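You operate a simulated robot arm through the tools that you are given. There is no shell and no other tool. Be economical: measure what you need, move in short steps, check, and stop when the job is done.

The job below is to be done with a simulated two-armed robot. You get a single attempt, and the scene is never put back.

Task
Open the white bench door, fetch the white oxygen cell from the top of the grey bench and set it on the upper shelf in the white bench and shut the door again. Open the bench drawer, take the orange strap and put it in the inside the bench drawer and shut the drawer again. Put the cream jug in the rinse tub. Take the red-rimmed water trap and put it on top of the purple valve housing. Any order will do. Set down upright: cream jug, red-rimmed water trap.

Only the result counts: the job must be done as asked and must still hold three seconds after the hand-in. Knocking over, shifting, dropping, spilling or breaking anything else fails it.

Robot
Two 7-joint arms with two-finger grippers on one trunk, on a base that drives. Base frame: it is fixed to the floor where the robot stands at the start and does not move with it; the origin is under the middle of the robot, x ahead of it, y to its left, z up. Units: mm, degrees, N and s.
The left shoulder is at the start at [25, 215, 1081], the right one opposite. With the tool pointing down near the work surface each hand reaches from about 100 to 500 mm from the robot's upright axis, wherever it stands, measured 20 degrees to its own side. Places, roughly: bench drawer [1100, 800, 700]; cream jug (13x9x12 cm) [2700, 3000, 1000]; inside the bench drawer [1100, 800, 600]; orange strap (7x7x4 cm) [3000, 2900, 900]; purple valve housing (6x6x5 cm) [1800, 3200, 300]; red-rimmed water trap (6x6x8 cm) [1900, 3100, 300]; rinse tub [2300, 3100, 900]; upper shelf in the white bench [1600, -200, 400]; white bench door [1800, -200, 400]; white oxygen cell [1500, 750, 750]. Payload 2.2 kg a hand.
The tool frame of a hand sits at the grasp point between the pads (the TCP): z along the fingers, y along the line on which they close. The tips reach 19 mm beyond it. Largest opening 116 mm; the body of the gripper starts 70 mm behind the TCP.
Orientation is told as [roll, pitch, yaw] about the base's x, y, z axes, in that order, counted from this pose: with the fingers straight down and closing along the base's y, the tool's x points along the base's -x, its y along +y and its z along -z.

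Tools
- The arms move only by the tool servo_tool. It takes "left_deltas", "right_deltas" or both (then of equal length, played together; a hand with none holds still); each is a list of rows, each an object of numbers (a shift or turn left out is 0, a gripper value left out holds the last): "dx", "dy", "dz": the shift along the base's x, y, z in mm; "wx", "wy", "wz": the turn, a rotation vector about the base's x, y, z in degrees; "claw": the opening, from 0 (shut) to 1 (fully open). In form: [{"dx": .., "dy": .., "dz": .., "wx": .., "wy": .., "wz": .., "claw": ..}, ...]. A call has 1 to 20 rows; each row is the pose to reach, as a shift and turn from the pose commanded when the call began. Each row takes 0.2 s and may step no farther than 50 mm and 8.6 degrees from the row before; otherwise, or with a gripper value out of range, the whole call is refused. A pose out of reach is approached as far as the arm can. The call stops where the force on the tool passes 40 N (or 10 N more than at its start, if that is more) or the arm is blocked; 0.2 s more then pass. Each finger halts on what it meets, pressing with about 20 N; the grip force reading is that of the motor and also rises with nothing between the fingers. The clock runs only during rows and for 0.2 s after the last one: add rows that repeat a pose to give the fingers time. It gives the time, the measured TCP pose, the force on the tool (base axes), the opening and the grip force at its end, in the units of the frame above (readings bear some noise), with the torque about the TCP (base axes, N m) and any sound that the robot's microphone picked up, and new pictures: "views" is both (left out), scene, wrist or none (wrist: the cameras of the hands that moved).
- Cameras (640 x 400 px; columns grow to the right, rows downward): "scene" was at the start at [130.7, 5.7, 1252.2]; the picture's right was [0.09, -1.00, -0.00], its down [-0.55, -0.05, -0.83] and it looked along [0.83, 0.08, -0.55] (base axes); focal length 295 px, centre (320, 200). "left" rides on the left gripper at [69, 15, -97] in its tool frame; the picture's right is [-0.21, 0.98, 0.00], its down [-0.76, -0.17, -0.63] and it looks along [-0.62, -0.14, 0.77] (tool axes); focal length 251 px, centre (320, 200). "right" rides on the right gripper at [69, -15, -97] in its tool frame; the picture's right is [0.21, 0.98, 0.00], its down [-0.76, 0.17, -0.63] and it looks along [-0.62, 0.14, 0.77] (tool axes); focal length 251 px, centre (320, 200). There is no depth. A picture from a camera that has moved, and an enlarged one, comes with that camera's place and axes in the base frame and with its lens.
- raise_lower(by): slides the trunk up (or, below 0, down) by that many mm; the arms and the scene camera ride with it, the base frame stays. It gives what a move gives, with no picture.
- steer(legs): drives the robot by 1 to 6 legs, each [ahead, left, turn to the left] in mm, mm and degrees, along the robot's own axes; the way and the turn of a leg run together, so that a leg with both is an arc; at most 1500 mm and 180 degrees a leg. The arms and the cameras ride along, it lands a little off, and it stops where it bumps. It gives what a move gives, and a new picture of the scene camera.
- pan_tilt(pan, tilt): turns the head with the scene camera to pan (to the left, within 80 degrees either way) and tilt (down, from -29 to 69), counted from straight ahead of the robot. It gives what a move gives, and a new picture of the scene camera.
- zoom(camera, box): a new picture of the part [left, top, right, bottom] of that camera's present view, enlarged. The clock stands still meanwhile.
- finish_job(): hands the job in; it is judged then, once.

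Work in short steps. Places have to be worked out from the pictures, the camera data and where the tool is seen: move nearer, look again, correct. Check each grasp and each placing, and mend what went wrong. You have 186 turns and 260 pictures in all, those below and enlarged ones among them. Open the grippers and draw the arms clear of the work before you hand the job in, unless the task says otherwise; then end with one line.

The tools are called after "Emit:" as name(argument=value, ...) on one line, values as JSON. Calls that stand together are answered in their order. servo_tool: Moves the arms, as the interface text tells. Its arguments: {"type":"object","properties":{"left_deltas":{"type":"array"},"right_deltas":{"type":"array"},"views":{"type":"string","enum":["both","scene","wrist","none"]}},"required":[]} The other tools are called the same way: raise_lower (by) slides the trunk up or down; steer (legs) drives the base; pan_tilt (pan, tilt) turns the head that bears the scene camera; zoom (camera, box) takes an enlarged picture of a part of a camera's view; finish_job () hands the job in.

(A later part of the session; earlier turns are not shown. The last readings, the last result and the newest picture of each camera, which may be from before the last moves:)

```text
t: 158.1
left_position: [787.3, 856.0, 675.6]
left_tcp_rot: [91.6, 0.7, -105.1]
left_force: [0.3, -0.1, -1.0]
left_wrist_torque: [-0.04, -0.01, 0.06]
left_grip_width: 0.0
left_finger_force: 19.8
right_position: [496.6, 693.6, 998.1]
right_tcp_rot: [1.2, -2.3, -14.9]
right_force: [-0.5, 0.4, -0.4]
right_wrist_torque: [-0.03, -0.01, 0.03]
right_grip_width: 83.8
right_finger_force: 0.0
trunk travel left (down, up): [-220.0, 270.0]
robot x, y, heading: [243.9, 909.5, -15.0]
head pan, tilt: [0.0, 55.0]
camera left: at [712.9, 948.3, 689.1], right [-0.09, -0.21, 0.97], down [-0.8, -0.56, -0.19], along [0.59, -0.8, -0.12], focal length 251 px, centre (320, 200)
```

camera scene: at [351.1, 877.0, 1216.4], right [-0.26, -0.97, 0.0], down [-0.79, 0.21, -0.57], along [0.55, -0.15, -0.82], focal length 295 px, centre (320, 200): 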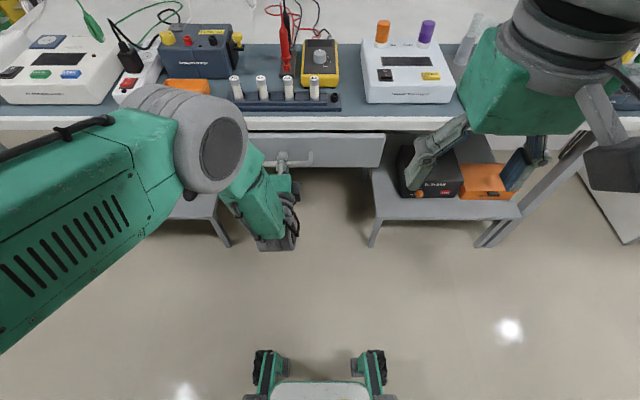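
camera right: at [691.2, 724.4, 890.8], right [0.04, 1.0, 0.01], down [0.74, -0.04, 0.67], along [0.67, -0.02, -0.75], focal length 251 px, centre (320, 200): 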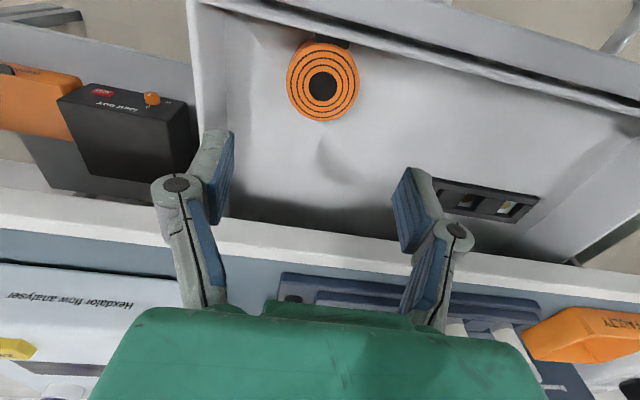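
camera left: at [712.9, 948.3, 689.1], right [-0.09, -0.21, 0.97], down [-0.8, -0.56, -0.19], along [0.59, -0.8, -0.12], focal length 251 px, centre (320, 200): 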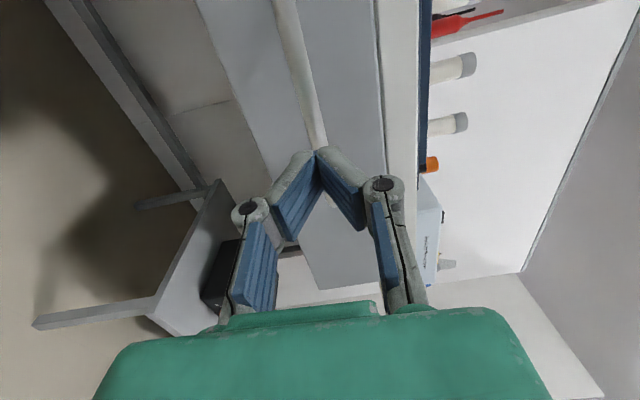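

Fist formed. I push forward until it meets resistance.

Emit:
servo_tool(left_deltas=[{"dx": 15, "dy": -4}, {"dx": 29, "dy": -8}, {"dx": 40, "dy": -11}, {"dx": 48, "dy": -13}, {"dx": 56, "dy": -15}, {"dx": 64, "dy": -17}, {"dx": 72, "dy": -19}, {"dx": 80, "dy": -21}], views="both")

```text
t: 159.8
left_position: [854.3, 838.4, 672.7]
left_tcp_rot: [91.4, 0.9, -105.2]
left_force: [-19.3, 9.6, 15.0]
left_wrist_torque: [-0.1, -0.29, 0.05]
left_grip_width: 0.0
left_finger_force: 28.4
right_position: [493.6, 696.0, 998.6]
right_tcp_rot: [1.0, -2.4, -14.9]
right_force: [-0.4, -0.4, 0.1]
right_wrist_torque: [-0.01, 0.05, 0.01]
right_grip_width: 83.7
right_finger_force: 0.1
trunk travel left (down, up): [-220.0, 270.0]
robot x, y, heading: [240.8, 911.8, -15.1]
head pan, tilt: [0.0, 55.0]
stopped in row 8 (left hand): the force on the tool passed its limit at 49 N (the readings are from after the stop); the commanded pose is now the measured one
camera scene: at [348.4, 878.5, 1217.0], right [-0.26, -0.97, 0.0], down [-0.79, 0.21, -0.57], along [0.55, -0.15, -0.82], focal length 295 px, centre (320, 200)
camera left: at [779.6, 931.1, 687.5], right [-0.08, -0.22, 0.97], down [-0.8, -0.56, -0.19], along [0.59, -0.8, -0.13], focal length 251 px, centre (320, 200)
```

scene: 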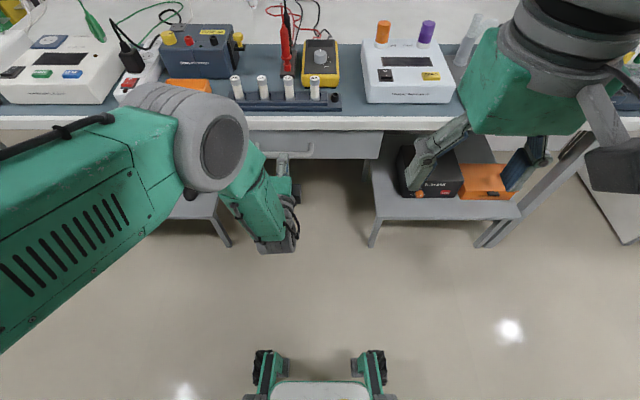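
left: 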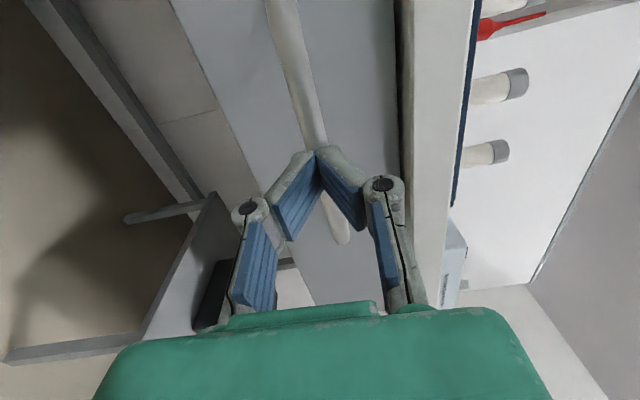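

The handle is now where it was when shut (same pixel from the same spot): drawer closed. I back off and return the left tool to pointing down.

Emit:
servo_tool(left_deltas=[{"dx": -40, "dy": 10}, {"dx": -80, "dy": 20}, {"dx": -110, "dy": 28, "dz": 30}, {"dx": -140, "dy": 36, "dz": 70}], views="none")

Emit:
servo_tool(left_deltas=[{"dx": 3, "dy": 12, "dz": 15, "wx": -3.55, "wy": 6.03, "wz": 4.95, "claw": 0.4}, {"dx": 6, "dy": 24, "dz": 30, "wx": -7.1, "wy": 12.06, "wz": 9.9}, {"dx": 9, "dy": 36, "dz": 45, "wx": -10.65, "wy": 18.09, "wz": 14.85}, {"dx": 12, "dy": 48, "dz": 60, "wx": -14.2, "wy": 24.12, "wz": 19.8}, {"dx": 15, "dy": 60, "dz": 75, "wx": -17.75, "wy": 30.15, "wz": 24.75}, {"dx": 18, "dy": 72, "dz": 90, "wx": -21.3, "wy": 36.18, "wz": 29.7}, {"dx": 21, "dy": 84, "dz": 105, "wx": -24.85, "wy": 42.21, "wz": 34.65}, {"dx": 24, "dy": 96, "dz": 120, "wx": -28.4, "wy": 48.24, "wz": 39.6}, {"dx": 27, "dy": 108, "dz": 135, "wx": -31.95, "wy": 54.27, "wz": 44.55}, {"dx": 30, "dy": 120, "dz": 150, "wx": -35.5, "wy": 60.3, "wz": 49.5}, {"dx": 33, "dy": 132, "dz": 165, "wx": -39.05, "wy": 66.33, "wz": 54.45}, {"dx": 36, "dy": 144, "dz": 180, "wx": -42.6, "wy": 72.36, "wz": 59.4}, {"dx": 20, "dy": 156, "dz": 195, "wx": -46.15, "wy": 78.39, "wz": 64.35}, {"dx": 0, "dy": 165, "dz": 210, "wx": -49.7, "wy": 84.42, "wz": 69.3}], views="none")

Emit:
pan_tilt(pan=20, tilt=25)

```text
refused: row 4 steps farther than a row can; nothing moved
```

```text
t: 162.8
left_position: [855.8, 1006.1, 883.8]
left_tcp_rot: [1.0, -0.5, -15.3]
left_force: [-0.2, 0.0, -0.3]
left_wrist_torque: [0.01, -0.01, 0.03]
left_grip_width: 46.2
left_finger_force: 0.0
right_position: [493.9, 696.9, 998.4]
right_tcp_rot: [0.9, -2.5, -14.9]
right_force: [0.2, -0.1, -0.6]
right_wrist_torque: [0.0, 0.03, 0.03]
right_grip_width: 83.5
right_finger_force: 0.0
trunk travel left (down, up): [-220.0, 270.0]
robot x, y, heading: [244.7, 910.2, -14.7]
head pan, tilt: [0.0, 55.0]
```

```text
t: 163.8
left_position: [856.2, 1004.3, 881.4]
left_tcp_rot: [1.2, -0.6, -15.3]
left_force: [-0.6, -0.9, 0.0]
left_wrist_torque: [-0.04, 0.02, -0.02]
left_grip_width: 46.2
left_finger_force: 0.0
right_position: [495.1, 696.1, 998.6]
right_tcp_rot: [1.0, -2.5, -14.9]
right_force: [0.3, 0.8, -0.4]
right_wrist_torque: [0.02, -0.02, 0.0]
right_grip_width: 83.4
right_finger_force: 0.2
trunk travel left (down, up): [-220.0, 270.0]
robot x, y, heading: [243.5, 911.9, -15.0]
head pan, tilt: [20.0, 25.0]
camera scene: at [373.7, 905.5, 1260.3], right [0.09, -1.0, 0.0], down [-0.42, -0.04, -0.9], along [0.9, 0.08, -0.43], focal length 295 px, centre (320, 200)
```

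scene: 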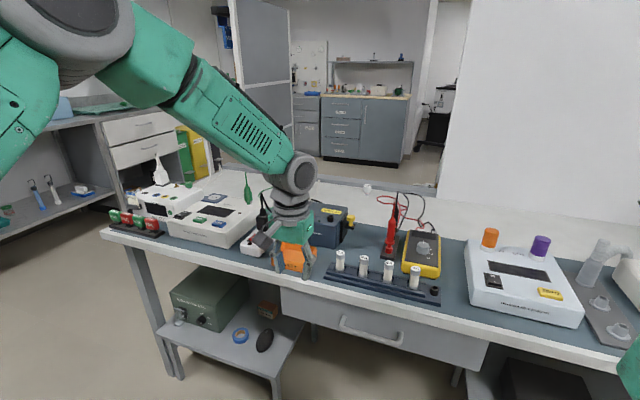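

The back-off call was refused but the re-orientation ran safely; drawer is still shut and the bench items are in place. I lift and tuck the left hand, then drive around to the back side.

Emit:
servo_tool(left_deltas=[{"dz": 45}, {"dz": 90}, {"dx": -40, "dy": 10, "dz": 110}, {"dx": -80, "dy": 20, "dz": 120}, {"dx": -125, "dy": 32, "dz": 120}, {"dx": -170, "dy": 44, "dz": 120}, {"dx": -215, "dy": 56, "dz": 120}, {"dx": -260, "dy": 68, "dz": 120}], views="none")

Emit:
steer(legs=[[0, 1250, 0], [0, 0, 15], [1400, 0, 0], [0, 0, -60]])

```text
t: 165.6
left_position: [597.4, 1079.1, 1001.0]
left_tcp_rot: [0.8, -0.6, -15.4]
left_force: [-0.1, 0.9, 0.5]
left_wrist_torque: [-0.05, -0.01, 0.0]
left_grip_width: 46.2
left_finger_force: 0.0
right_position: [495.1, 702.7, 999.6]
right_tcp_rot: [0.7, -2.5, -14.9]
right_force: [0.5, 0.3, -0.3]
right_wrist_torque: [-0.08, 0.03, 0.0]
right_grip_width: 83.5
right_finger_force: 0.1
trunk travel left (down, up): [-220.0, 270.0]
robot x, y, heading: [243.4, 910.9, -14.9]
head pan, tilt: [20.0, 25.0]
```

```text
t: 182.0
left_position: [2319.6, 1965.8, 1004.8]
left_tcp_rot: [1.7, -0.6, -60.4]
left_force: [-0.5, -0.4, 0.0]
left_wrist_torque: [-0.02, 0.01, -0.01]
left_grip_width: 46.6
left_finger_force: 0.1
right_position: [1981.5, 1772.0, 996.9]
right_tcp_rot: [1.5, -2.4, -60.1]
right_force: [0.3, 0.3, 1.7]
right_wrist_torque: [-0.03, -0.02, -0.01]
right_grip_width: 83.7
right_finger_force: 0.1
trunk travel left (down, up): [-220.0, 270.0]
robot x, y, heading: [1958.7, 2107.8, -60.1]
head pan, tilt: [20.0, 25.0]
camera scene: at [2043.1, 2005.2, 1260.8], right [-0.64, -0.77, -0.01], down [-0.32, 0.28, -0.91], along [0.7, -0.58, -0.42], focal length 295 px, centre (320, 200)
```

scene: 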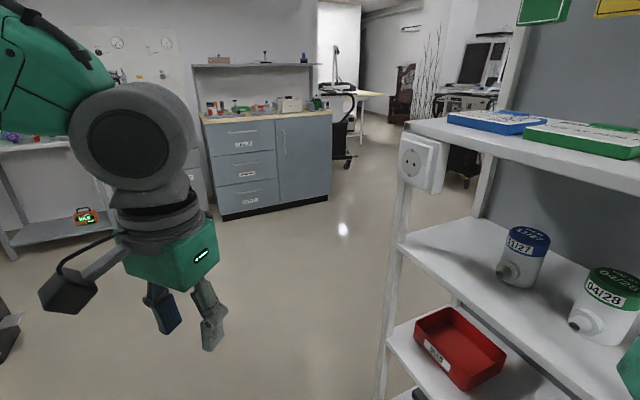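

A white shelving unit stands on my right; I look further right to map its extent.

Emit:
pan_tilt(pan=-25, tilt=35)

Emit:
pan_tilt(pan=25, tilt=40)

```text
t: 183.1
left_position: [2327.0, 1970.1, 1003.1]
left_tcp_rot: [1.1, -0.6, -60.3]
left_force: [-0.5, 0.5, -0.5]
left_wrist_torque: [0.05, -0.01, 0.01]
left_grip_width: 46.6
left_finger_force: 0.1
right_position: [1988.7, 1778.0, 998.6]
right_tcp_rot: [1.1, -2.5, -60.0]
right_force: [0.5, 0.8, 0.8]
right_wrist_torque: [-0.02, 0.02, 0.04]
right_grip_width: 83.6
right_finger_force: 0.1
trunk travel left (down, up): [-220.0, 270.0]
robot x, y, heading: [1959.7, 2104.4, -59.9]
head pan, tilt: [-25.0, 35.0]
camera scene: at [1988.6, 1981.3, 1244.9], right [-1.0, -0.09, 0.0], down [-0.05, 0.57, -0.82], along [0.07, -0.82, -0.57], focal length 295 px, centre (320, 200)
```

scene: 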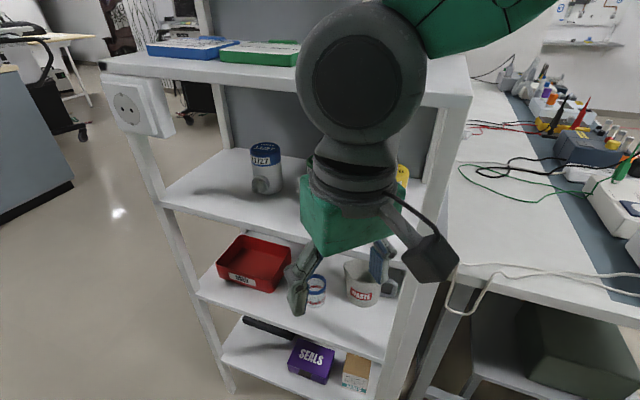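

```text
t: 184.3
left_position: [2327.0, 1970.3, 1003.4]
left_tcp_rot: [1.2, -0.6, -60.3]
left_force: [0.2, 0.5, -0.3]
left_wrist_torque: [0.0, 0.02, 0.01]
left_grip_width: 46.3
left_finger_force: 0.0
right_position: [1987.3, 1778.2, 997.9]
right_tcp_rot: [1.1, -2.5, -59.9]
right_force: [0.8, 0.2, -0.6]
right_wrist_torque: [0.02, 0.01, 0.0]
right_grip_width: 83.6
right_finger_force: 0.2
trunk travel left (down, up): [-220.0, 270.0]
robot x, y, heading: [1962.7, 2100.8, -59.9]
head pan, tilt: [25.0, 40.0]
camera scene: at [2051.6, 2021.1, 1237.2], right [-0.57, -0.82, 0.0], down [-0.53, 0.37, -0.76], along [0.63, -0.44, -0.65], focal length 295 px, centre (320, 200)
```

scene: 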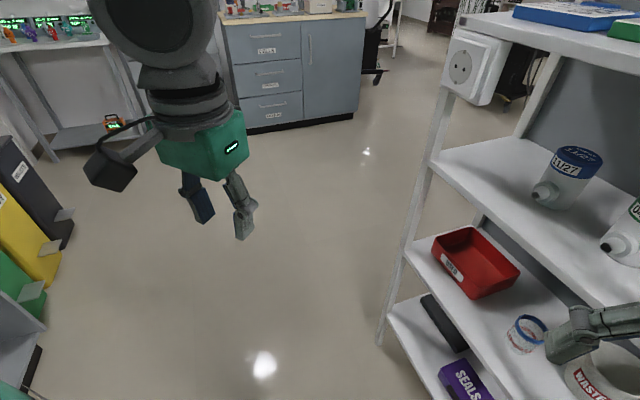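

The unit's outer corner is near (2360,1506); the corridor beyond x≈2400 is open. I drive round it.

Emit:
steer(legs=[[0, 0, 60], [830, 0, 0], [0, 0, -90]])

Emit:
pan_tilt(pan=-20, tilt=28)

```text
t: 195.1
left_position: [3036.1, 1832.7, 1002.8]
left_tcp_rot: [1.3, -0.6, -88.4]
left_force: [-0.1, 0.0, 0.4]
left_wrist_torque: [0.0, 0.02, -0.02]
left_grip_width: 46.3
left_finger_force: 0.0
right_position: [2646.5, 1820.3, 999.2]
right_tcp_rot: [1.1, -2.6, -87.9]
right_force: [0.5, -0.1, 0.2]
right_wrist_torque: [-0.01, 0.02, 0.01]
right_grip_width: 83.2
right_finger_force: 0.1
trunk travel left (down, up): [-220.0, 270.0]
robot x, y, heading: [2774.8, 2123.6, -87.7]
head pan, tilt: [25.0, 40.0]
camera scene: at [2816.1, 2004.2, 1237.2], right [-0.89, -0.45, 0.0], down [-0.29, 0.57, -0.76], along [0.35, -0.68, -0.64], focal length 295 px, centre (320, 200)
```

scene: 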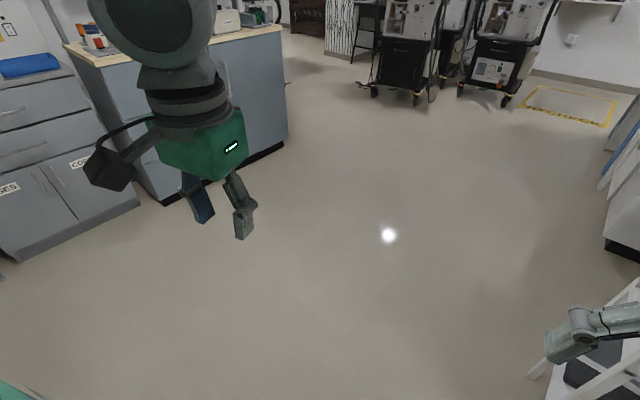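

```text
t: 196.2
left_position: [3036.6, 1833.1, 1003.3]
left_tcp_rot: [1.2, -0.7, -88.3]
left_force: [0.5, -0.2, 0.8]
left_wrist_torque: [0.01, 0.01, -0.02]
left_grip_width: 46.4
left_finger_force: 0.0
right_position: [2645.2, 1822.0, 999.8]
right_tcp_rot: [1.1, -2.6, -88.0]
right_force: [-0.4, 0.7, 0.2]
right_wrist_torque: [-0.01, -0.01, 0.02]
right_grip_width: 83.6
right_finger_force: 0.1
trunk travel left (down, up): [-220.0, 270.0]
robot x, y, heading: [2780.1, 2121.7, -88.0]
head pan, tilt: [-20.0, 28.0]
camera scene: at [2749.4, 1993.1, 1255.8], right [-0.95, 0.31, 0.0], down [0.14, 0.45, -0.88], along [-0.27, -0.84, -0.47], focal length 295 px, centre (320, 200)
```

scene: 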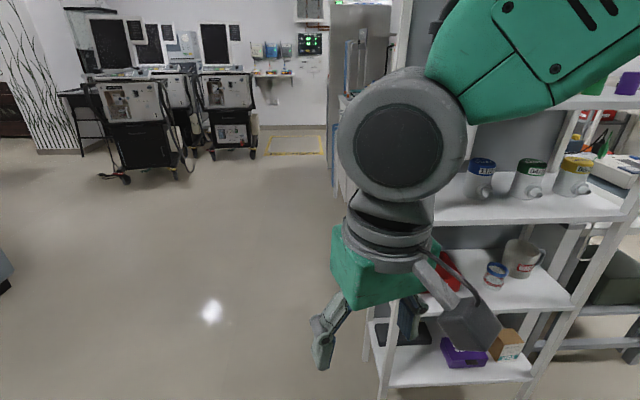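

Floor ahead is clear. I drive 1100 on and turn to face back toward the bench's rear side.

Emit:
steer(legs=[[1150, 0, 0], [0, 0, -105]])

Emit:
pan_tilt(pan=0, tilt=28)

```text
t: 206.4
left_position: [2467.9, 799.8, 1002.7]
left_tcp_rot: [1.2, -0.7, 167.4]
left_force: [-0.1, -1.1, 1.7]
left_wrist_torque: [0.05, 0.01, 0.02]
left_grip_width: 46.6
left_finger_force: 0.1
right_position: [2552.4, 1180.6, 999.4]
right_tcp_rot: [1.0, -2.7, 167.9]
right_force: [0.1, 0.2, -0.9]
right_wrist_torque: [0.0, 0.01, -0.01]
right_grip_width: 83.5
right_finger_force: 0.1
trunk travel left (down, up): [-220.0, 270.0]
robot x, y, heading: [2809.1, 982.9, 167.5]
head pan, tilt: [-20.0, 28.0]
camera scene: at [2691.5, 1034.2, 1255.8], right [0.53, 0.85, 0.0], down [0.4, -0.25, -0.88], along [-0.75, 0.47, -0.47], focal length 295 px, centre (320, 200)
```

scene: 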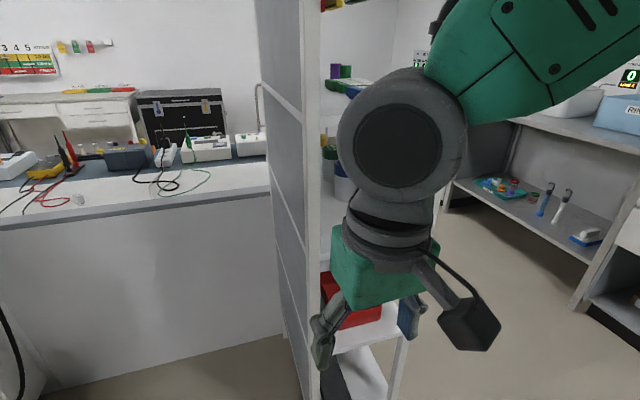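

```text
t: 207.2
left_position: [2469.3, 799.5, 1003.6]
left_tcp_rot: [1.2, -0.7, 167.5]
left_force: [-1.0, -0.1, -0.5]
left_wrist_torque: [0.01, -0.03, -0.03]
left_grip_width: 46.2
left_finger_force: 0.1
right_position: [2553.3, 1182.0, 999.1]
right_tcp_rot: [1.1, -2.6, 167.9]
right_force: [-0.5, 0.0, -0.7]
right_wrist_torque: [0.03, -0.03, 0.05]
right_grip_width: 83.6
right_finger_force: 0.1
trunk travel left (down, up): [-220.0, 270.0]
robot x, y, heading: [2813.3, 979.1, 167.8]
head pan, tilt: [0.0, 28.0]
camera scene: at [2679.7, 1004.9, 1255.8], right [0.21, 0.98, 0.0], down [0.46, -0.1, -0.88], along [-0.86, 0.19, -0.47], focal length 295 px, centre (320, 200)
```

scene: 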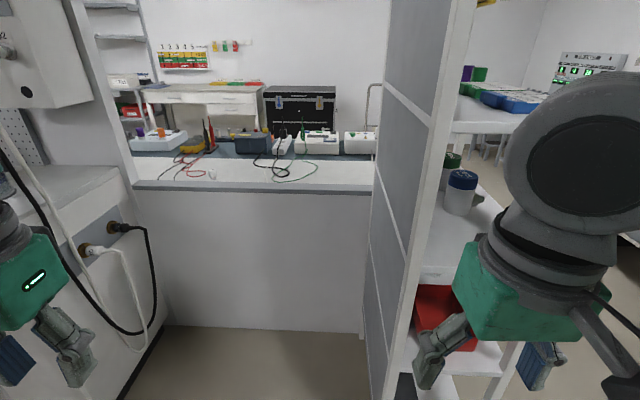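

Behind the bench: half wall with sill; cell triangulates to ≈(1493,811,783), 124 mm behind the wall face. I approach with the left hand side, stopping short to look.

Emit:
steer(legs=[[500, 315, -2.3]])

Emit:
pan_tilt(pan=15, tilt=38)

```text
t: 210.6
left_position: [1898.5, 623.8, 1003.9]
left_tcp_rot: [1.2, -0.8, 164.9]
left_force: [0.3, 0.1, 0.1]
left_wrist_torque: [0.0, -0.01, -0.01]
left_grip_width: 46.7
left_finger_force: 0.1
right_position: [1999.6, 1000.6, 999.0]
right_tcp_rot: [1.2, -2.6, 165.4]
right_force: [0.6, -0.5, -0.5]
right_wrist_torque: [0.04, -0.02, -0.02]
right_grip_width: 83.5
right_finger_force: 0.1
trunk travel left (down, up): [-220.0, 270.0]
robot x, y, heading: [2248.7, 786.2, 165.4]
head pan, tilt: [0.0, 28.0]
camera scene: at [2117.9, 819.5, 1255.8], right [0.25, 0.97, 0.0], down [0.46, -0.12, -0.88], along [-0.85, 0.22, -0.47], focal length 295 px, centre (320, 200)
```

scene: 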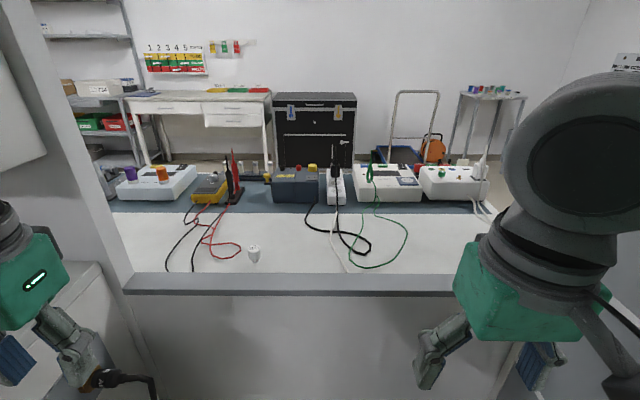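

```text
t: 211.4
left_position: [1901.1, 623.9, 1004.2]
left_tcp_rot: [1.1, -0.9, 164.9]
left_force: [1.0, 0.4, -0.2]
left_wrist_torque: [0.02, 0.02, 0.0]
left_grip_width: 46.0
left_finger_force: 0.0
right_position: [2001.1, 1001.1, 998.5]
right_tcp_rot: [1.1, -2.7, 165.3]
right_force: [-0.6, 0.0, 0.1]
right_wrist_torque: [0.0, -0.02, 0.01]
right_grip_width: 83.5
right_finger_force: 0.1
trunk travel left (down, up): [-220.0, 270.0]
robot x, y, heading: [2249.6, 788.9, 165.3]
head pan, tilt: [15.0, 38.0]
camera scene: at [2120.3, 795.8, 1240.3], right [-0.01, 1.0, 0.0], down [0.62, 0.0, -0.79], along [-0.79, 0.0, -0.62], focal length 295 px, centre (320, 200)
```

scene: 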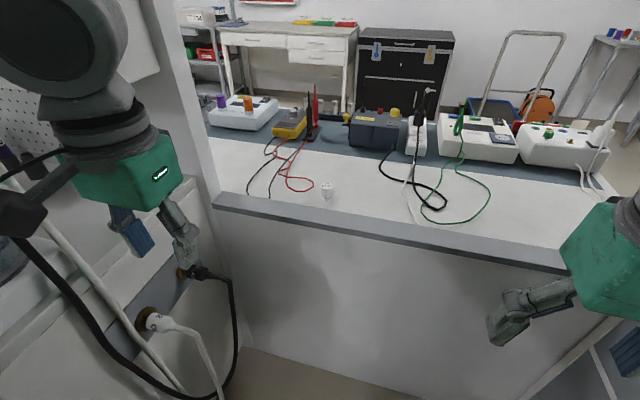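

Cell confirmed at ≈(1500,814). I bring the left hand inward away from the cables and drive 300 mm ahead.

Emit:
servo_tool(left_deltas=[{"dx": 10, "dy": 40, "claw": 0.8}, {"dx": 20, "dy": 77, "claw": 0.8}, {"dx": 20, "dy": 77, "claw": 0.8}], views="none")

Emit:
steer(legs=[[300, 0, 0]])

Emit:
servo_tool(left_deltas=[{"dx": 0}, {"dx": 0}], views="both")

```text
t: 212.2
left_position: [1919.7, 701.4, 1003.4]
left_tcp_rot: [1.3, -0.7, 164.9]
left_force: [0.2, -0.3, 0.0]
left_wrist_torque: [0.02, -0.02, -0.01]
left_grip_width: 92.7
left_finger_force: 0.1
right_position: [2001.2, 1001.7, 1000.2]
right_tcp_rot: [1.2, -2.7, 165.2]
right_force: [0.6, -1.5, -0.1]
right_wrist_torque: [-0.03, 0.03, 0.0]
right_grip_width: 83.4
right_finger_force: 0.1
trunk travel left (down, up): [-220.0, 270.0]
robot x, y, heading: [2247.8, 788.4, 165.2]
head pan, tilt: [15.0, 38.0]
```

```text
t: 214.2
left_position: [1630.8, 773.8, 1003.1]
left_tcp_rot: [1.1, -0.8, 165.1]
left_force: [-0.2, 1.3, 0.5]
left_wrist_torque: [0.03, -0.03, -0.01]
left_grip_width: 92.9
left_finger_force: 0.1
right_position: [1711.4, 1073.8, 999.9]
right_tcp_rot: [1.0, -2.7, 165.5]
right_force: [0.2, 0.0, -0.6]
right_wrist_torque: [0.02, -0.02, -0.02]
right_grip_width: 83.2
right_finger_force: 0.1
trunk travel left (down, up): [-220.0, 270.0]
robot x, y, heading: [1958.6, 865.4, 165.2]
head pan, tilt: [15.0, 38.0]
camera scene: at [1831.4, 867.9, 1240.2], right [-0.01, 1.0, 0.0], down [0.62, 0.01, -0.79], along [-0.79, -0.01, -0.62], focal length 295 px, centre (320, 200)
```

scene: 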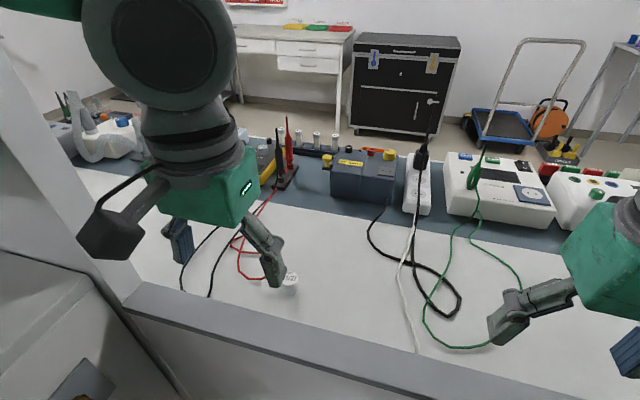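

```text
t: 214.8
left_position: [1632.3, 774.4, 1004.6]
left_tcp_rot: [1.3, -0.7, 165.1]
left_force: [0.3, 0.2, 0.4]
left_wrist_torque: [0.01, 0.0, 0.0]
left_grip_width: 93.0
left_finger_force: 0.0
right_position: [1711.8, 1075.3, 1001.3]
right_tcp_rot: [1.2, -2.7, 165.4]
right_force: [-0.9, -0.6, 0.2]
right_wrist_torque: [0.0, 0.01, -0.01]
right_grip_width: 83.6
right_finger_force: 0.1
trunk travel left (down, up): [-220.0, 270.0]
robot x, y, heading: [1962.4, 863.9, 165.6]
head pan, tilt: [15.0, 38.0]
camera scene: at [1831.9, 870.7, 1240.2], right [-0.01, 1.0, 0.0], down [0.62, 0.0, -0.79], along [-0.79, -0.01, -0.62], focal length 295 px, centre (320, 200)
camera left: at [1697.3, 743.2, 1099.4], right [-0.46, -0.89, 0.02], down [-0.68, 0.37, 0.64], along [-0.58, 0.28, -0.77], focal length 251 px, centre (320, 200)
```

scene: 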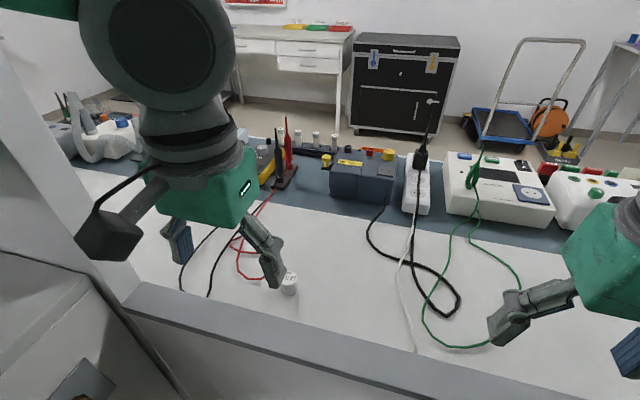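
left: 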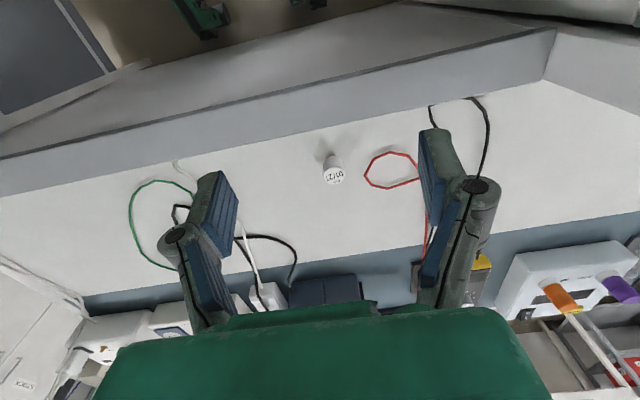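

Cell at ≈(1505,812). I move above it, narrow the claw, and descend to z≈880 to check.

Emit:
servo_tool(left_deltas=[{"dx": -43, "dy": 13, "claw": 0.52}, {"dx": -86, "dy": 26, "claw": 0.52}, {"dx": -127, "dy": 38, "claw": 0.52}, {"dx": -127, "dy": 38, "dz": -45}, {"dx": -127, "dy": 38, "dz": -90}, {"dx": -127, "dy": 38, "dz": -125}], views="wrist")

```text
t: 216.2
left_position: [1506.5, 811.3, 876.6]
left_tcp_rot: [1.3, -0.9, 165.1]
left_force: [-0.7, 0.7, -0.1]
left_wrist_torque: [-0.03, -0.03, -0.01]
left_grip_width: 60.3
left_finger_force: 0.0
right_position: [1712.9, 1075.6, 999.2]
right_tcp_rot: [1.3, -2.6, 165.6]
right_force: [-0.3, 0.4, 0.8]
right_wrist_torque: [0.0, 0.0, 0.0]
right_grip_width: 83.5
right_finger_force: 0.1
trunk travel left (down, up): [-220.0, 270.0]
robot x, y, heading: [1958.6, 860.0, 165.6]
head pan, tilt: [15.0, 38.0]
camera left: at [1571.2, 780.4, 972.8], right [-0.46, -0.89, 0.03], down [-0.68, 0.37, 0.64], along [-0.58, 0.28, -0.77], focal length 251 px, centre (320, 200)
```

left: 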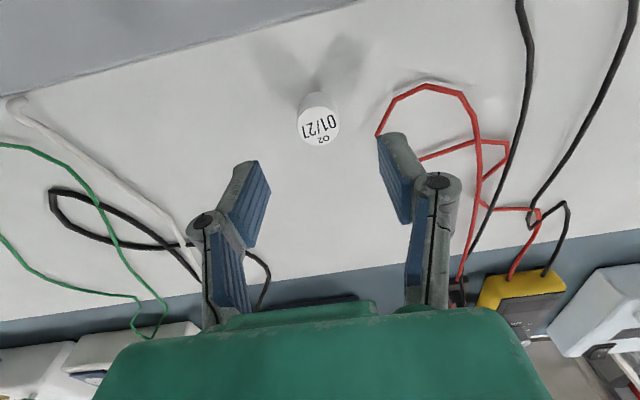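

Cell: base ≈750, top ≈814, at (1507,809). I descend to z≈786 and grip.

Emit:
servo_tool(left_deltas=[{"dy": -2, "dz": -40}, {"dy": -2, "dz": -75}, {"dy": -2, "dz": -90}, {"dy": -2, "dz": -90, "claw": 0.3}, {"dy": -2, "dz": -90, "claw": 0.15}, {"dy": -2, "dz": -90, "claw": 0.1}], views="wrist")

```text
t: 217.6
left_position: [1505.8, 809.8, 789.4]
left_tcp_rot: [1.2, -0.9, 165.1]
left_force: [-0.4, -0.3, -0.2]
left_wrist_torque: [0.02, -0.01, 0.03]
left_grip_width: 31.7
left_finger_force: 20.4
right_position: [1713.4, 1075.8, 999.2]
right_tcp_rot: [1.3, -2.7, 165.5]
right_force: [0.1, -0.2, -0.4]
right_wrist_torque: [0.0, 0.01, 0.03]
right_grip_width: 83.5
right_finger_force: 0.1
trunk travel left (down, up): [-220.0, 270.0]
robot x, y, heading: [1961.4, 863.9, 165.6]
head pan, tilt: [15.0, 38.0]
camera left: at [1571.4, 778.8, 884.6], right [-0.46, -0.89, 0.03], down [-0.68, 0.37, 0.64], along [-0.58, 0.28, -0.77], focal length 251 px, centre (320, 200)
```

left: 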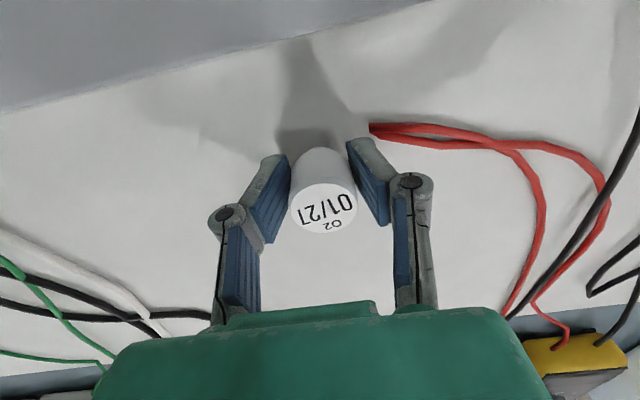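

Gripped at 31.7 mm. I lift it and check.

Emit:
servo_tool(left_deltas=[{"dz": 20}, {"dz": 60}, {"dz": 110}, {"dz": 160}, {"dz": 210}, {"dx": 45, "dy": -12, "dz": 220}, {"dx": 90, "dy": -24, "dz": 230}, {"dx": 135, "dy": -36, "dz": 240}], views="both")

```text
t: 219.4
left_position: [1639.2, 768.1, 1029.9]
left_tcp_rot: [1.1, -1.0, 165.0]
left_force: [0.1, -0.8, -0.3]
left_wrist_torque: [0.02, 0.01, -0.01]
left_grip_width: 31.5
left_finger_force: 19.9
right_position: [1713.2, 1068.7, 1000.5]
right_tcp_rot: [0.9, -2.8, 165.6]
right_force: [0.5, -0.4, -0.5]
right_wrist_torque: [0.04, 0.04, -0.02]
right_grip_width: 83.4
right_finger_force: 0.0
trunk travel left (down, up): [-220.0, 270.0]
robot x, y, heading: [1960.9, 862.5, 165.4]
head pan, tilt: [15.0, 38.0]
camera scene: at [1832.0, 864.4, 1240.3], right [-0.01, 1.0, 0.0], down [0.62, 0.01, -0.79], along [-0.79, 0.0, -0.62], focal length 295 px, centre (320, 200)
camera left: at [1705.4, 737.2, 1125.8], right [-0.46, -0.89, 0.02], down [-0.67, 0.36, 0.64], along [-0.58, 0.28, -0.77], focal length 251 px, centre (320, 200)
```

scene: 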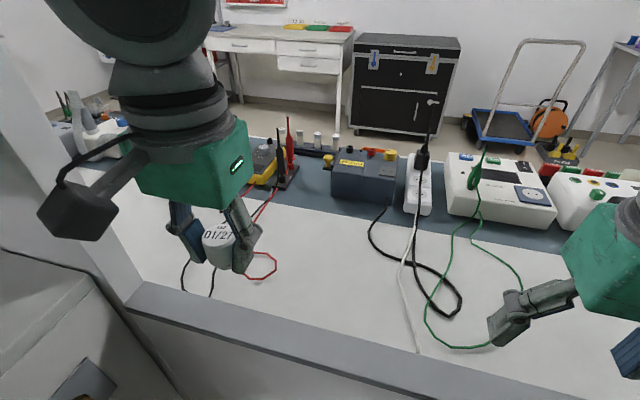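
left: 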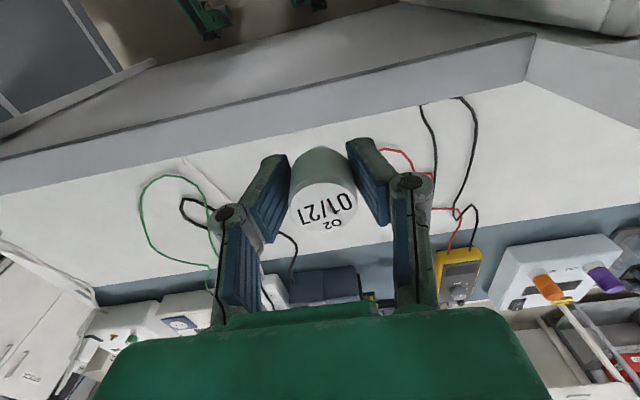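

Cell held securely. I back out 600 mm and look toward the white bench.

Emit:
steer(legs=[[-650, 0, 0]])

Emit:
pan_tilt(pan=45, tilt=35)

```text
t: 223.1
left_position: [2281.0, 608.4, 1029.9]
left_tcp_rot: [1.2, -0.9, 166.2]
left_force: [-0.9, 0.7, -0.1]
left_wrist_torque: [-0.03, 0.01, 0.01]
left_grip_width: 31.1
left_finger_force: 20.2
right_position: [2350.0, 911.0, 1000.7]
right_tcp_rot: [1.1, -2.9, 166.6]
right_force: [-0.1, 0.1, -0.2]
right_wrist_torque: [-0.02, 0.04, 0.0]
right_grip_width: 83.5
right_finger_force: 0.0
trunk travel left (down, up): [-220.0, 270.0]
robot x, y, heading: [2601.5, 702.9, 166.7]
head pan, tilt: [15.0, 38.0]
camera scene: at [2472.5, 708.8, 1240.3], right [-0.03, 1.0, 0.0], down [0.62, 0.02, -0.79], along [-0.79, -0.02, -0.62], focal length 295 px, centre (320, 200)
```

scene: 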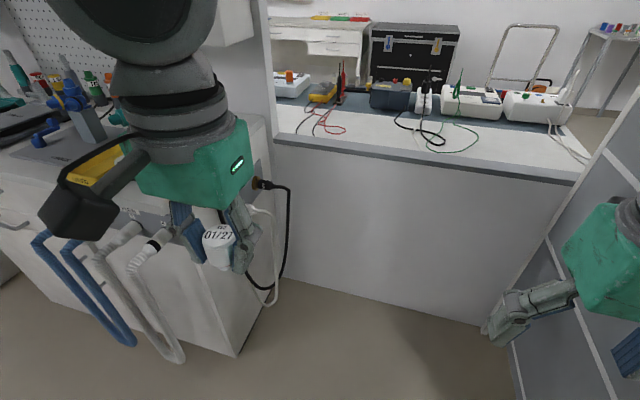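

```text
t: 224.0
left_position: [2283.4, 607.7, 1032.4]
left_tcp_rot: [1.2, -0.9, 166.2]
left_force: [0.3, -0.1, 0.0]
left_wrist_torque: [0.03, 0.01, 0.0]
left_grip_width: 31.1
left_finger_force: 19.9
right_position: [2350.3, 910.2, 999.4]
right_tcp_rot: [1.1, -2.7, 166.6]
right_force: [-0.4, 0.2, 0.4]
right_wrist_torque: [0.01, 0.01, -0.01]
right_grip_width: 83.3
right_finger_force: 0.0
trunk travel left (down, up): [-220.0, 270.0]
robot x, y, heading: [2601.3, 704.1, 166.3]
head pan, tilt: [45.0, 35.0]
camera scene: at [2483.5, 665.3, 1244.8], right [-0.52, 0.85, 0.0], down [0.49, 0.3, -0.82], along [-0.7, -0.43, -0.58], focal length 295 px, centre (320, 200)
```

scene: 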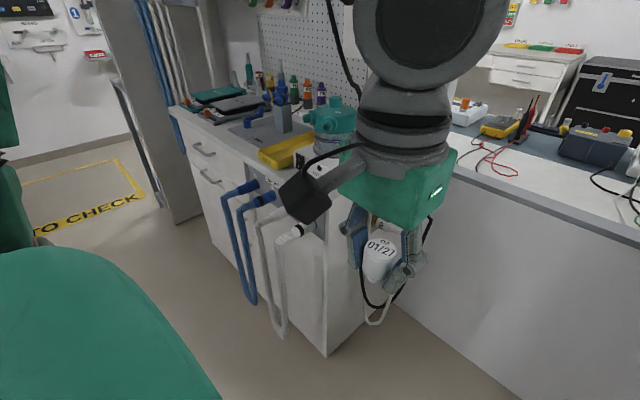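

The white bench front is to my left with hoses near its right end. I strafe left 800 mm to face the door.

Emit:
steer(legs=[[0, 800, -1]])

Emit:
pan_tilt(pan=0, tilt=45)

```text
t: 228.4
left_position: [2081.5, -164.8, 1031.1]
left_tcp_rot: [1.4, -0.9, 164.3]
left_force: [0.4, 0.6, 0.2]
left_wrist_torque: [-0.03, -0.02, 0.03]
left_grip_width: 31.0
left_finger_force: 20.1
right_position: [2158.2, 134.9, 999.7]
right_tcp_rot: [1.3, -2.8, 164.7]
right_force: [-0.3, -0.2, 0.7]
right_wrist_torque: [-0.04, 0.02, -0.03]
right_grip_width: 83.6
right_finger_force: 0.1
trunk travel left (down, up): [-220.0, 270.0]
robot x, y, heading: [2398.7, -85.2, 164.7]
head pan, tilt: [45.0, 35.0]
camera scene: at [2282.7, -116.2, 1244.9], right [-0.5, 0.87, 0.0], down [0.5, 0.28, -0.82], along [-0.71, -0.41, -0.57], focal length 295 px, centre (320, 200)
```

scene: 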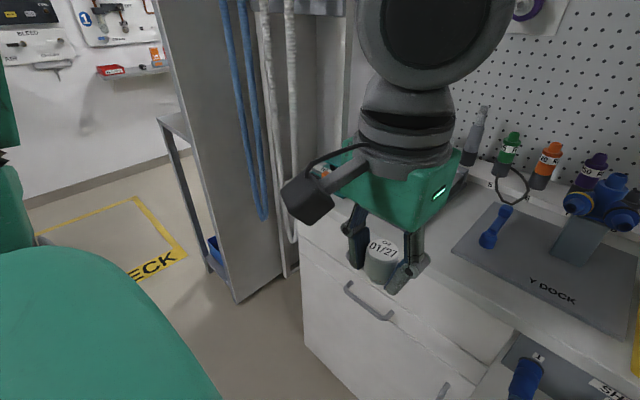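

```text
t: 229.5
left_position: [2082.8, -164.4, 1032.1]
left_tcp_rot: [1.4, -1.1, 164.5]
left_force: [-0.2, -0.3, 0.0]
left_wrist_torque: [-0.02, 0.04, 0.0]
left_grip_width: 31.2
left_finger_force: 19.9
right_position: [2159.5, 135.4, 999.4]
right_tcp_rot: [1.2, -2.9, 164.7]
right_force: [0.4, 0.2, 0.2]
right_wrist_torque: [-0.01, -0.01, -0.03]
right_grip_width: 83.5
right_finger_force: 0.0
trunk travel left (down, up): [-220.0, 270.0]
robot x, y, heading: [2401.6, -81.3, 165.0]
head pan, tilt: [0.0, 45.0]
camera scene: at [2280.9, -50.0, 1230.0], right [0.26, 0.97, 0.0], down [0.68, -0.19, -0.71], along [-0.68, 0.18, -0.71], focal length 295 px, centre (320, 200)
```

scene: 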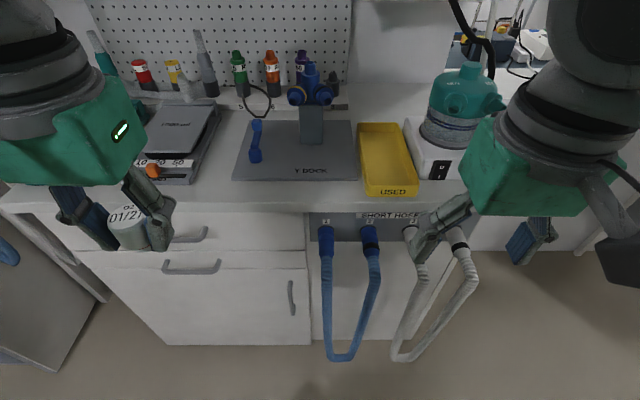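

I see a drawer and, below, a panel with a vertical handle at its right. I zoom in to tell the door from the drawers.

Emit:
zoom(camera="scene", box=[60, 200, 420, 400])

Emit:
steer(legs=[[-350, 0, 0]])

Emit:
pan_tilt(pan=5, tilt=40)

```text
1.78 times, centred on (240, 300) of scene
camera zoom: at [2280.9, -50.0, 1230.0], right [0.26, 0.97, 0.0], down [0.68, -0.19, -0.71], along [-0.68, 0.18, -0.71], focal length 525 px, centre (462, 22)
```

zoom: 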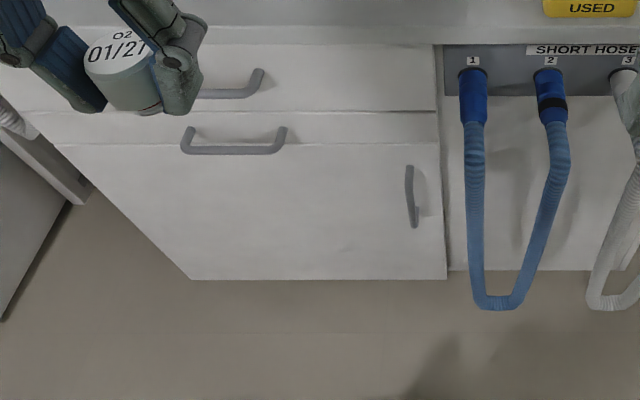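

```text
t: 231.8
left_position: [2426.9, -258.7, 1031.3]
left_tcp_rot: [1.4, -1.0, 164.3]
left_force: [-0.6, -0.4, -0.2]
left_wrist_torque: [0.02, 0.03, 0.02]
left_grip_width: 31.4
left_finger_force: 20.1
right_position: [2504.1, 39.6, 1000.8]
right_tcp_rot: [1.2, -2.8, 164.5]
right_force: [0.1, -0.4, -0.1]
right_wrist_torque: [0.01, 0.02, 0.01]
right_grip_width: 83.3
right_finger_force: 0.1
trunk travel left (down, up): [-220.0, 270.0]
robot x, y, heading: [2741.6, -175.7, 164.3]
head pan, tilt: [0.0, 45.0]
camera scene: at [2625.1, -145.8, 1230.0], right [0.27, 0.96, 0.0], down [0.68, -0.19, -0.71], along [-0.68, 0.19, -0.71], focal length 295 px, centre (320, 200)
```

scene: 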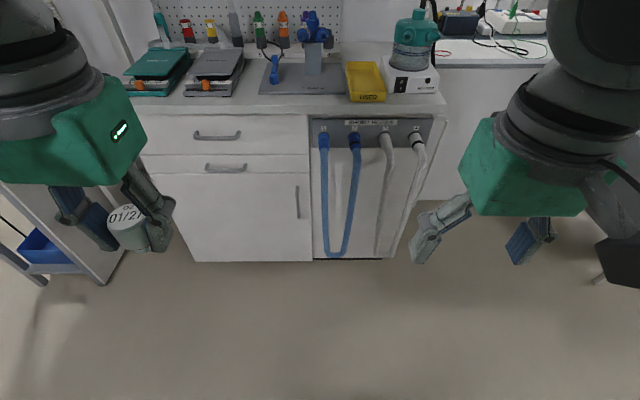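

```text
t: 232.4
left_position: [2427.5, -259.5, 1032.1]
left_tcp_rot: [1.5, -1.0, 164.2]
left_force: [-0.4, 0.2, 0.2]
left_wrist_torque: [0.03, -0.03, 0.02]
left_grip_width: 31.4
left_finger_force: 19.8
right_position: [2506.1, 40.7, 1000.8]
right_tcp_rot: [1.2, -3.1, 164.4]
right_force: [-0.2, -1.3, -0.3]
right_wrist_torque: [-0.02, 0.01, -0.02]
right_grip_width: 83.6
right_finger_force: 0.0
trunk travel left (down, up): [-220.0, 270.0]
robot x, y, heading: [2748.8, -179.7, 164.7]
head pan, tilt: [5.0, 40.0]
camera scene: at [2619.9, -151.9, 1237.3], right [0.18, 0.98, 0.0], down [0.63, -0.12, -0.76], along [-0.75, 0.14, -0.64], focal length 295 px, centre (320, 200)
```

scene: 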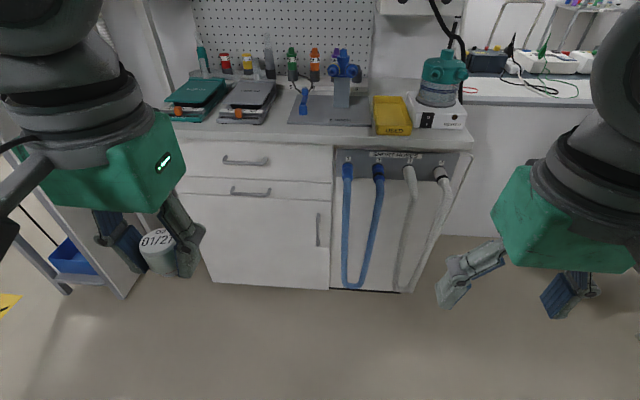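

The door is the lower panel (z ≈30–580, hinge left at m≈−56, vertical handle right at ≈(1790,−6,370)). The cell must be re-gripped tilted for the shelf, so first I'll set it on the free front strip of the white bench. I drive up to it.

Emit:
steer(legs=[[490, -70, 0.5]])

Emit:
servo_tool(left_deltas=[{"dx": 0}, {"dx": 0}, {"dx": 0}], views="wrist")

```text
t: 235.4
left_position: [1968.3, -61.6, 1031.8]
left_tcp_rot: [1.3, -1.1, 164.2]
left_force: [-0.3, 0.5, 0.1]
left_wrist_torque: [0.01, -0.03, 0.01]
left_grip_width: 31.0
left_finger_force: 19.9
right_position: [2047.0, 237.6, 1001.1]
right_tcp_rot: [1.2, -3.0, 164.5]
right_force: [-0.6, -0.7, 0.4]
right_wrist_torque: [-0.03, 0.01, 0.02]
right_grip_width: 83.5
right_finger_force: 0.1
trunk travel left (down, up): [-220.0, 270.0]
robot x, y, heading: [2287.7, 23.4, 164.5]
head pan, tilt: [5.0, 40.0]
camera scene: at [2162.0, 45.2, 1237.2], right [0.18, 0.98, 0.0], down [0.63, -0.12, -0.76], along [-0.75, 0.14, -0.64], focal length 295 px, centre (320, 200)
```

scene: 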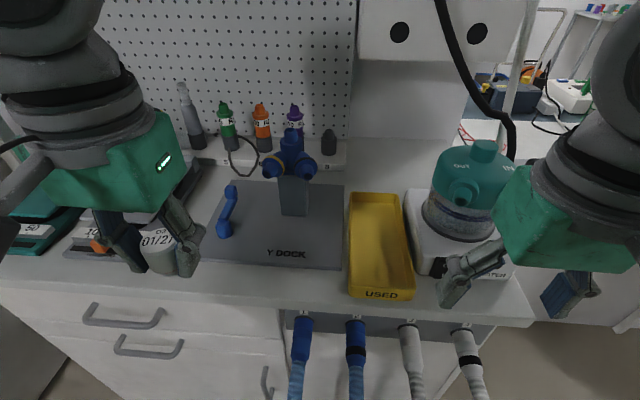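

```text
t: 236.2
left_position: [1972.2, -61.2, 1032.0]
left_tcp_rot: [1.4, -1.0, 164.3]
left_force: [0.7, 0.1, 0.4]
left_wrist_torque: [0.02, -0.02, 0.0]
left_grip_width: 31.2
left_finger_force: 20.2
right_position: [2048.8, 238.2, 1000.7]
right_tcp_rot: [1.3, -2.9, 164.5]
right_force: [-1.0, -0.5, -0.2]
right_wrist_torque: [0.0, 0.01, 0.01]
right_grip_width: 83.6
right_finger_force: 0.1
trunk travel left (down, up): [-220.0, 270.0]
robot x, y, heading: [2284.8, 25.2, 164.5]
head pan, tilt: [5.0, 40.0]
camera left: at [2036.7, -93.2, 1127.6], right [-0.47, -0.88, 0.03], down [-0.67, 0.38, 0.64], along [-0.58, 0.29, -0.77], focal length 251 px, centre (320, 200)
```

left: 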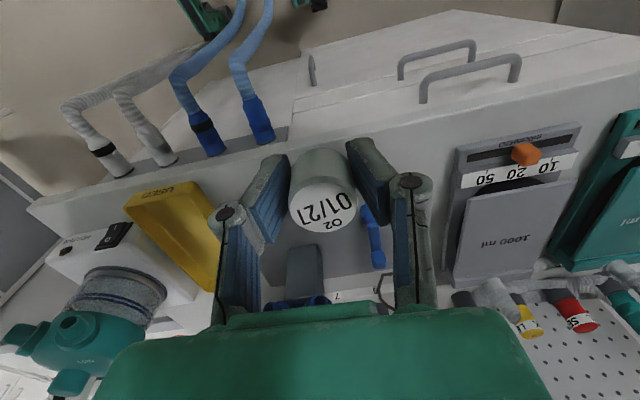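

Strip spans n≈1731–1808 at z≈770. I move the left hand over (1828,−20) and lower to check height.

Emit:
servo_tool(left_deltas=[{"dx": -45, "dy": 12}, {"dx": -90, "dy": 25}, {"dx": -135, "dy": 37, "dz": -20}, {"dx": -143, "dy": 41, "dz": -65}, {"dx": -143, "dy": 41, "dz": -110}, {"dx": -143, "dy": 41, "dz": -150}, {"dx": -143, "dy": 41, "dz": -180}], views="both")

```text
refused: row 3 steps farther than a row can; nothing moved
```

Row 3 slightly too long; I trim it.

Emit:
servo_tool(left_deltas=[{"dx": -45, "dy": 12}, {"dx": -90, "dy": 25}, {"dx": -133, "dy": 37}, {"dx": -143, "dy": 41, "dz": -45}, {"dx": -143, "dy": 41, "dz": -90}, {"dx": -143, "dy": 41, "dz": -135}, {"dx": -143, "dy": 41, "dz": -178}], views="both")

```text
t: 237.7
left_position: [1830.0, -18.2, 891.0]
left_tcp_rot: [1.5, -1.6, 164.2]
left_force: [8.5, -2.9, 22.7]
left_wrist_torque: [0.31, -0.57, -0.16]
left_grip_width: 24.5
left_finger_force: 19.9
right_position: [2051.7, 239.5, 999.3]
right_tcp_rot: [1.4, -2.8, 164.5]
right_force: [-0.2, 0.1, -0.2]
right_wrist_torque: [0.0, 0.0, -0.03]
right_grip_width: 83.7
right_finger_force: 0.0
trunk travel left (down, up): [-220.0, 270.0]
robot x, y, heading: [2289.2, 27.3, 164.2]
head pan, tilt: [5.0, 40.0]
stopped in row 7 (left hand): the force on the tool passed its limit at 112 N (the readings are from after the stop); the commanded pose is now the measured one
camera scene: at [2164.8, 47.9, 1237.8], right [0.18, 0.98, 0.0], down [0.63, -0.12, -0.77], along [-0.75, 0.14, -0.64], focal length 295 px, centre (320, 200)
camera left: at [1896.3, -49.9, 985.6], right [-0.47, -0.88, 0.03], down [-0.66, 0.38, 0.65], along [-0.58, 0.29, -0.76], focal length 251 px, centre (320, 200)
```

scene: 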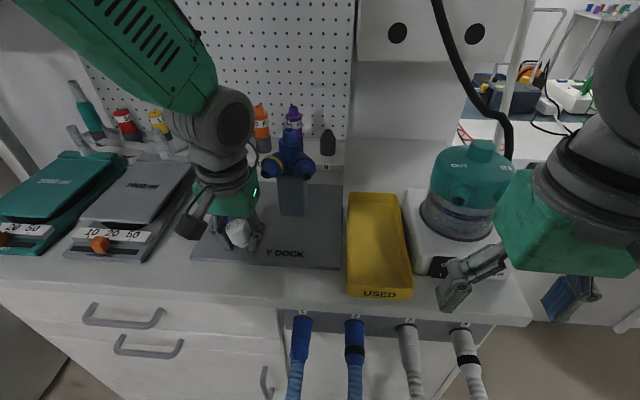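
left: 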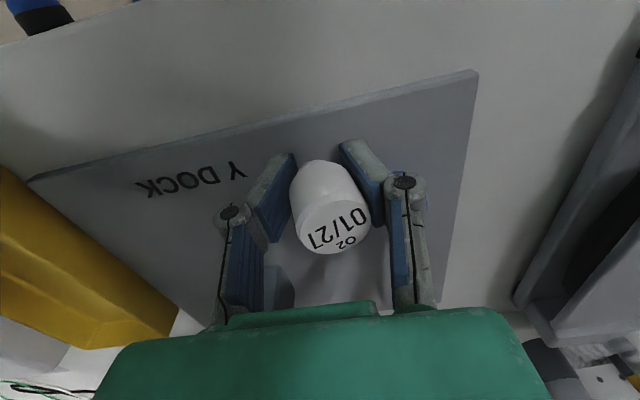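

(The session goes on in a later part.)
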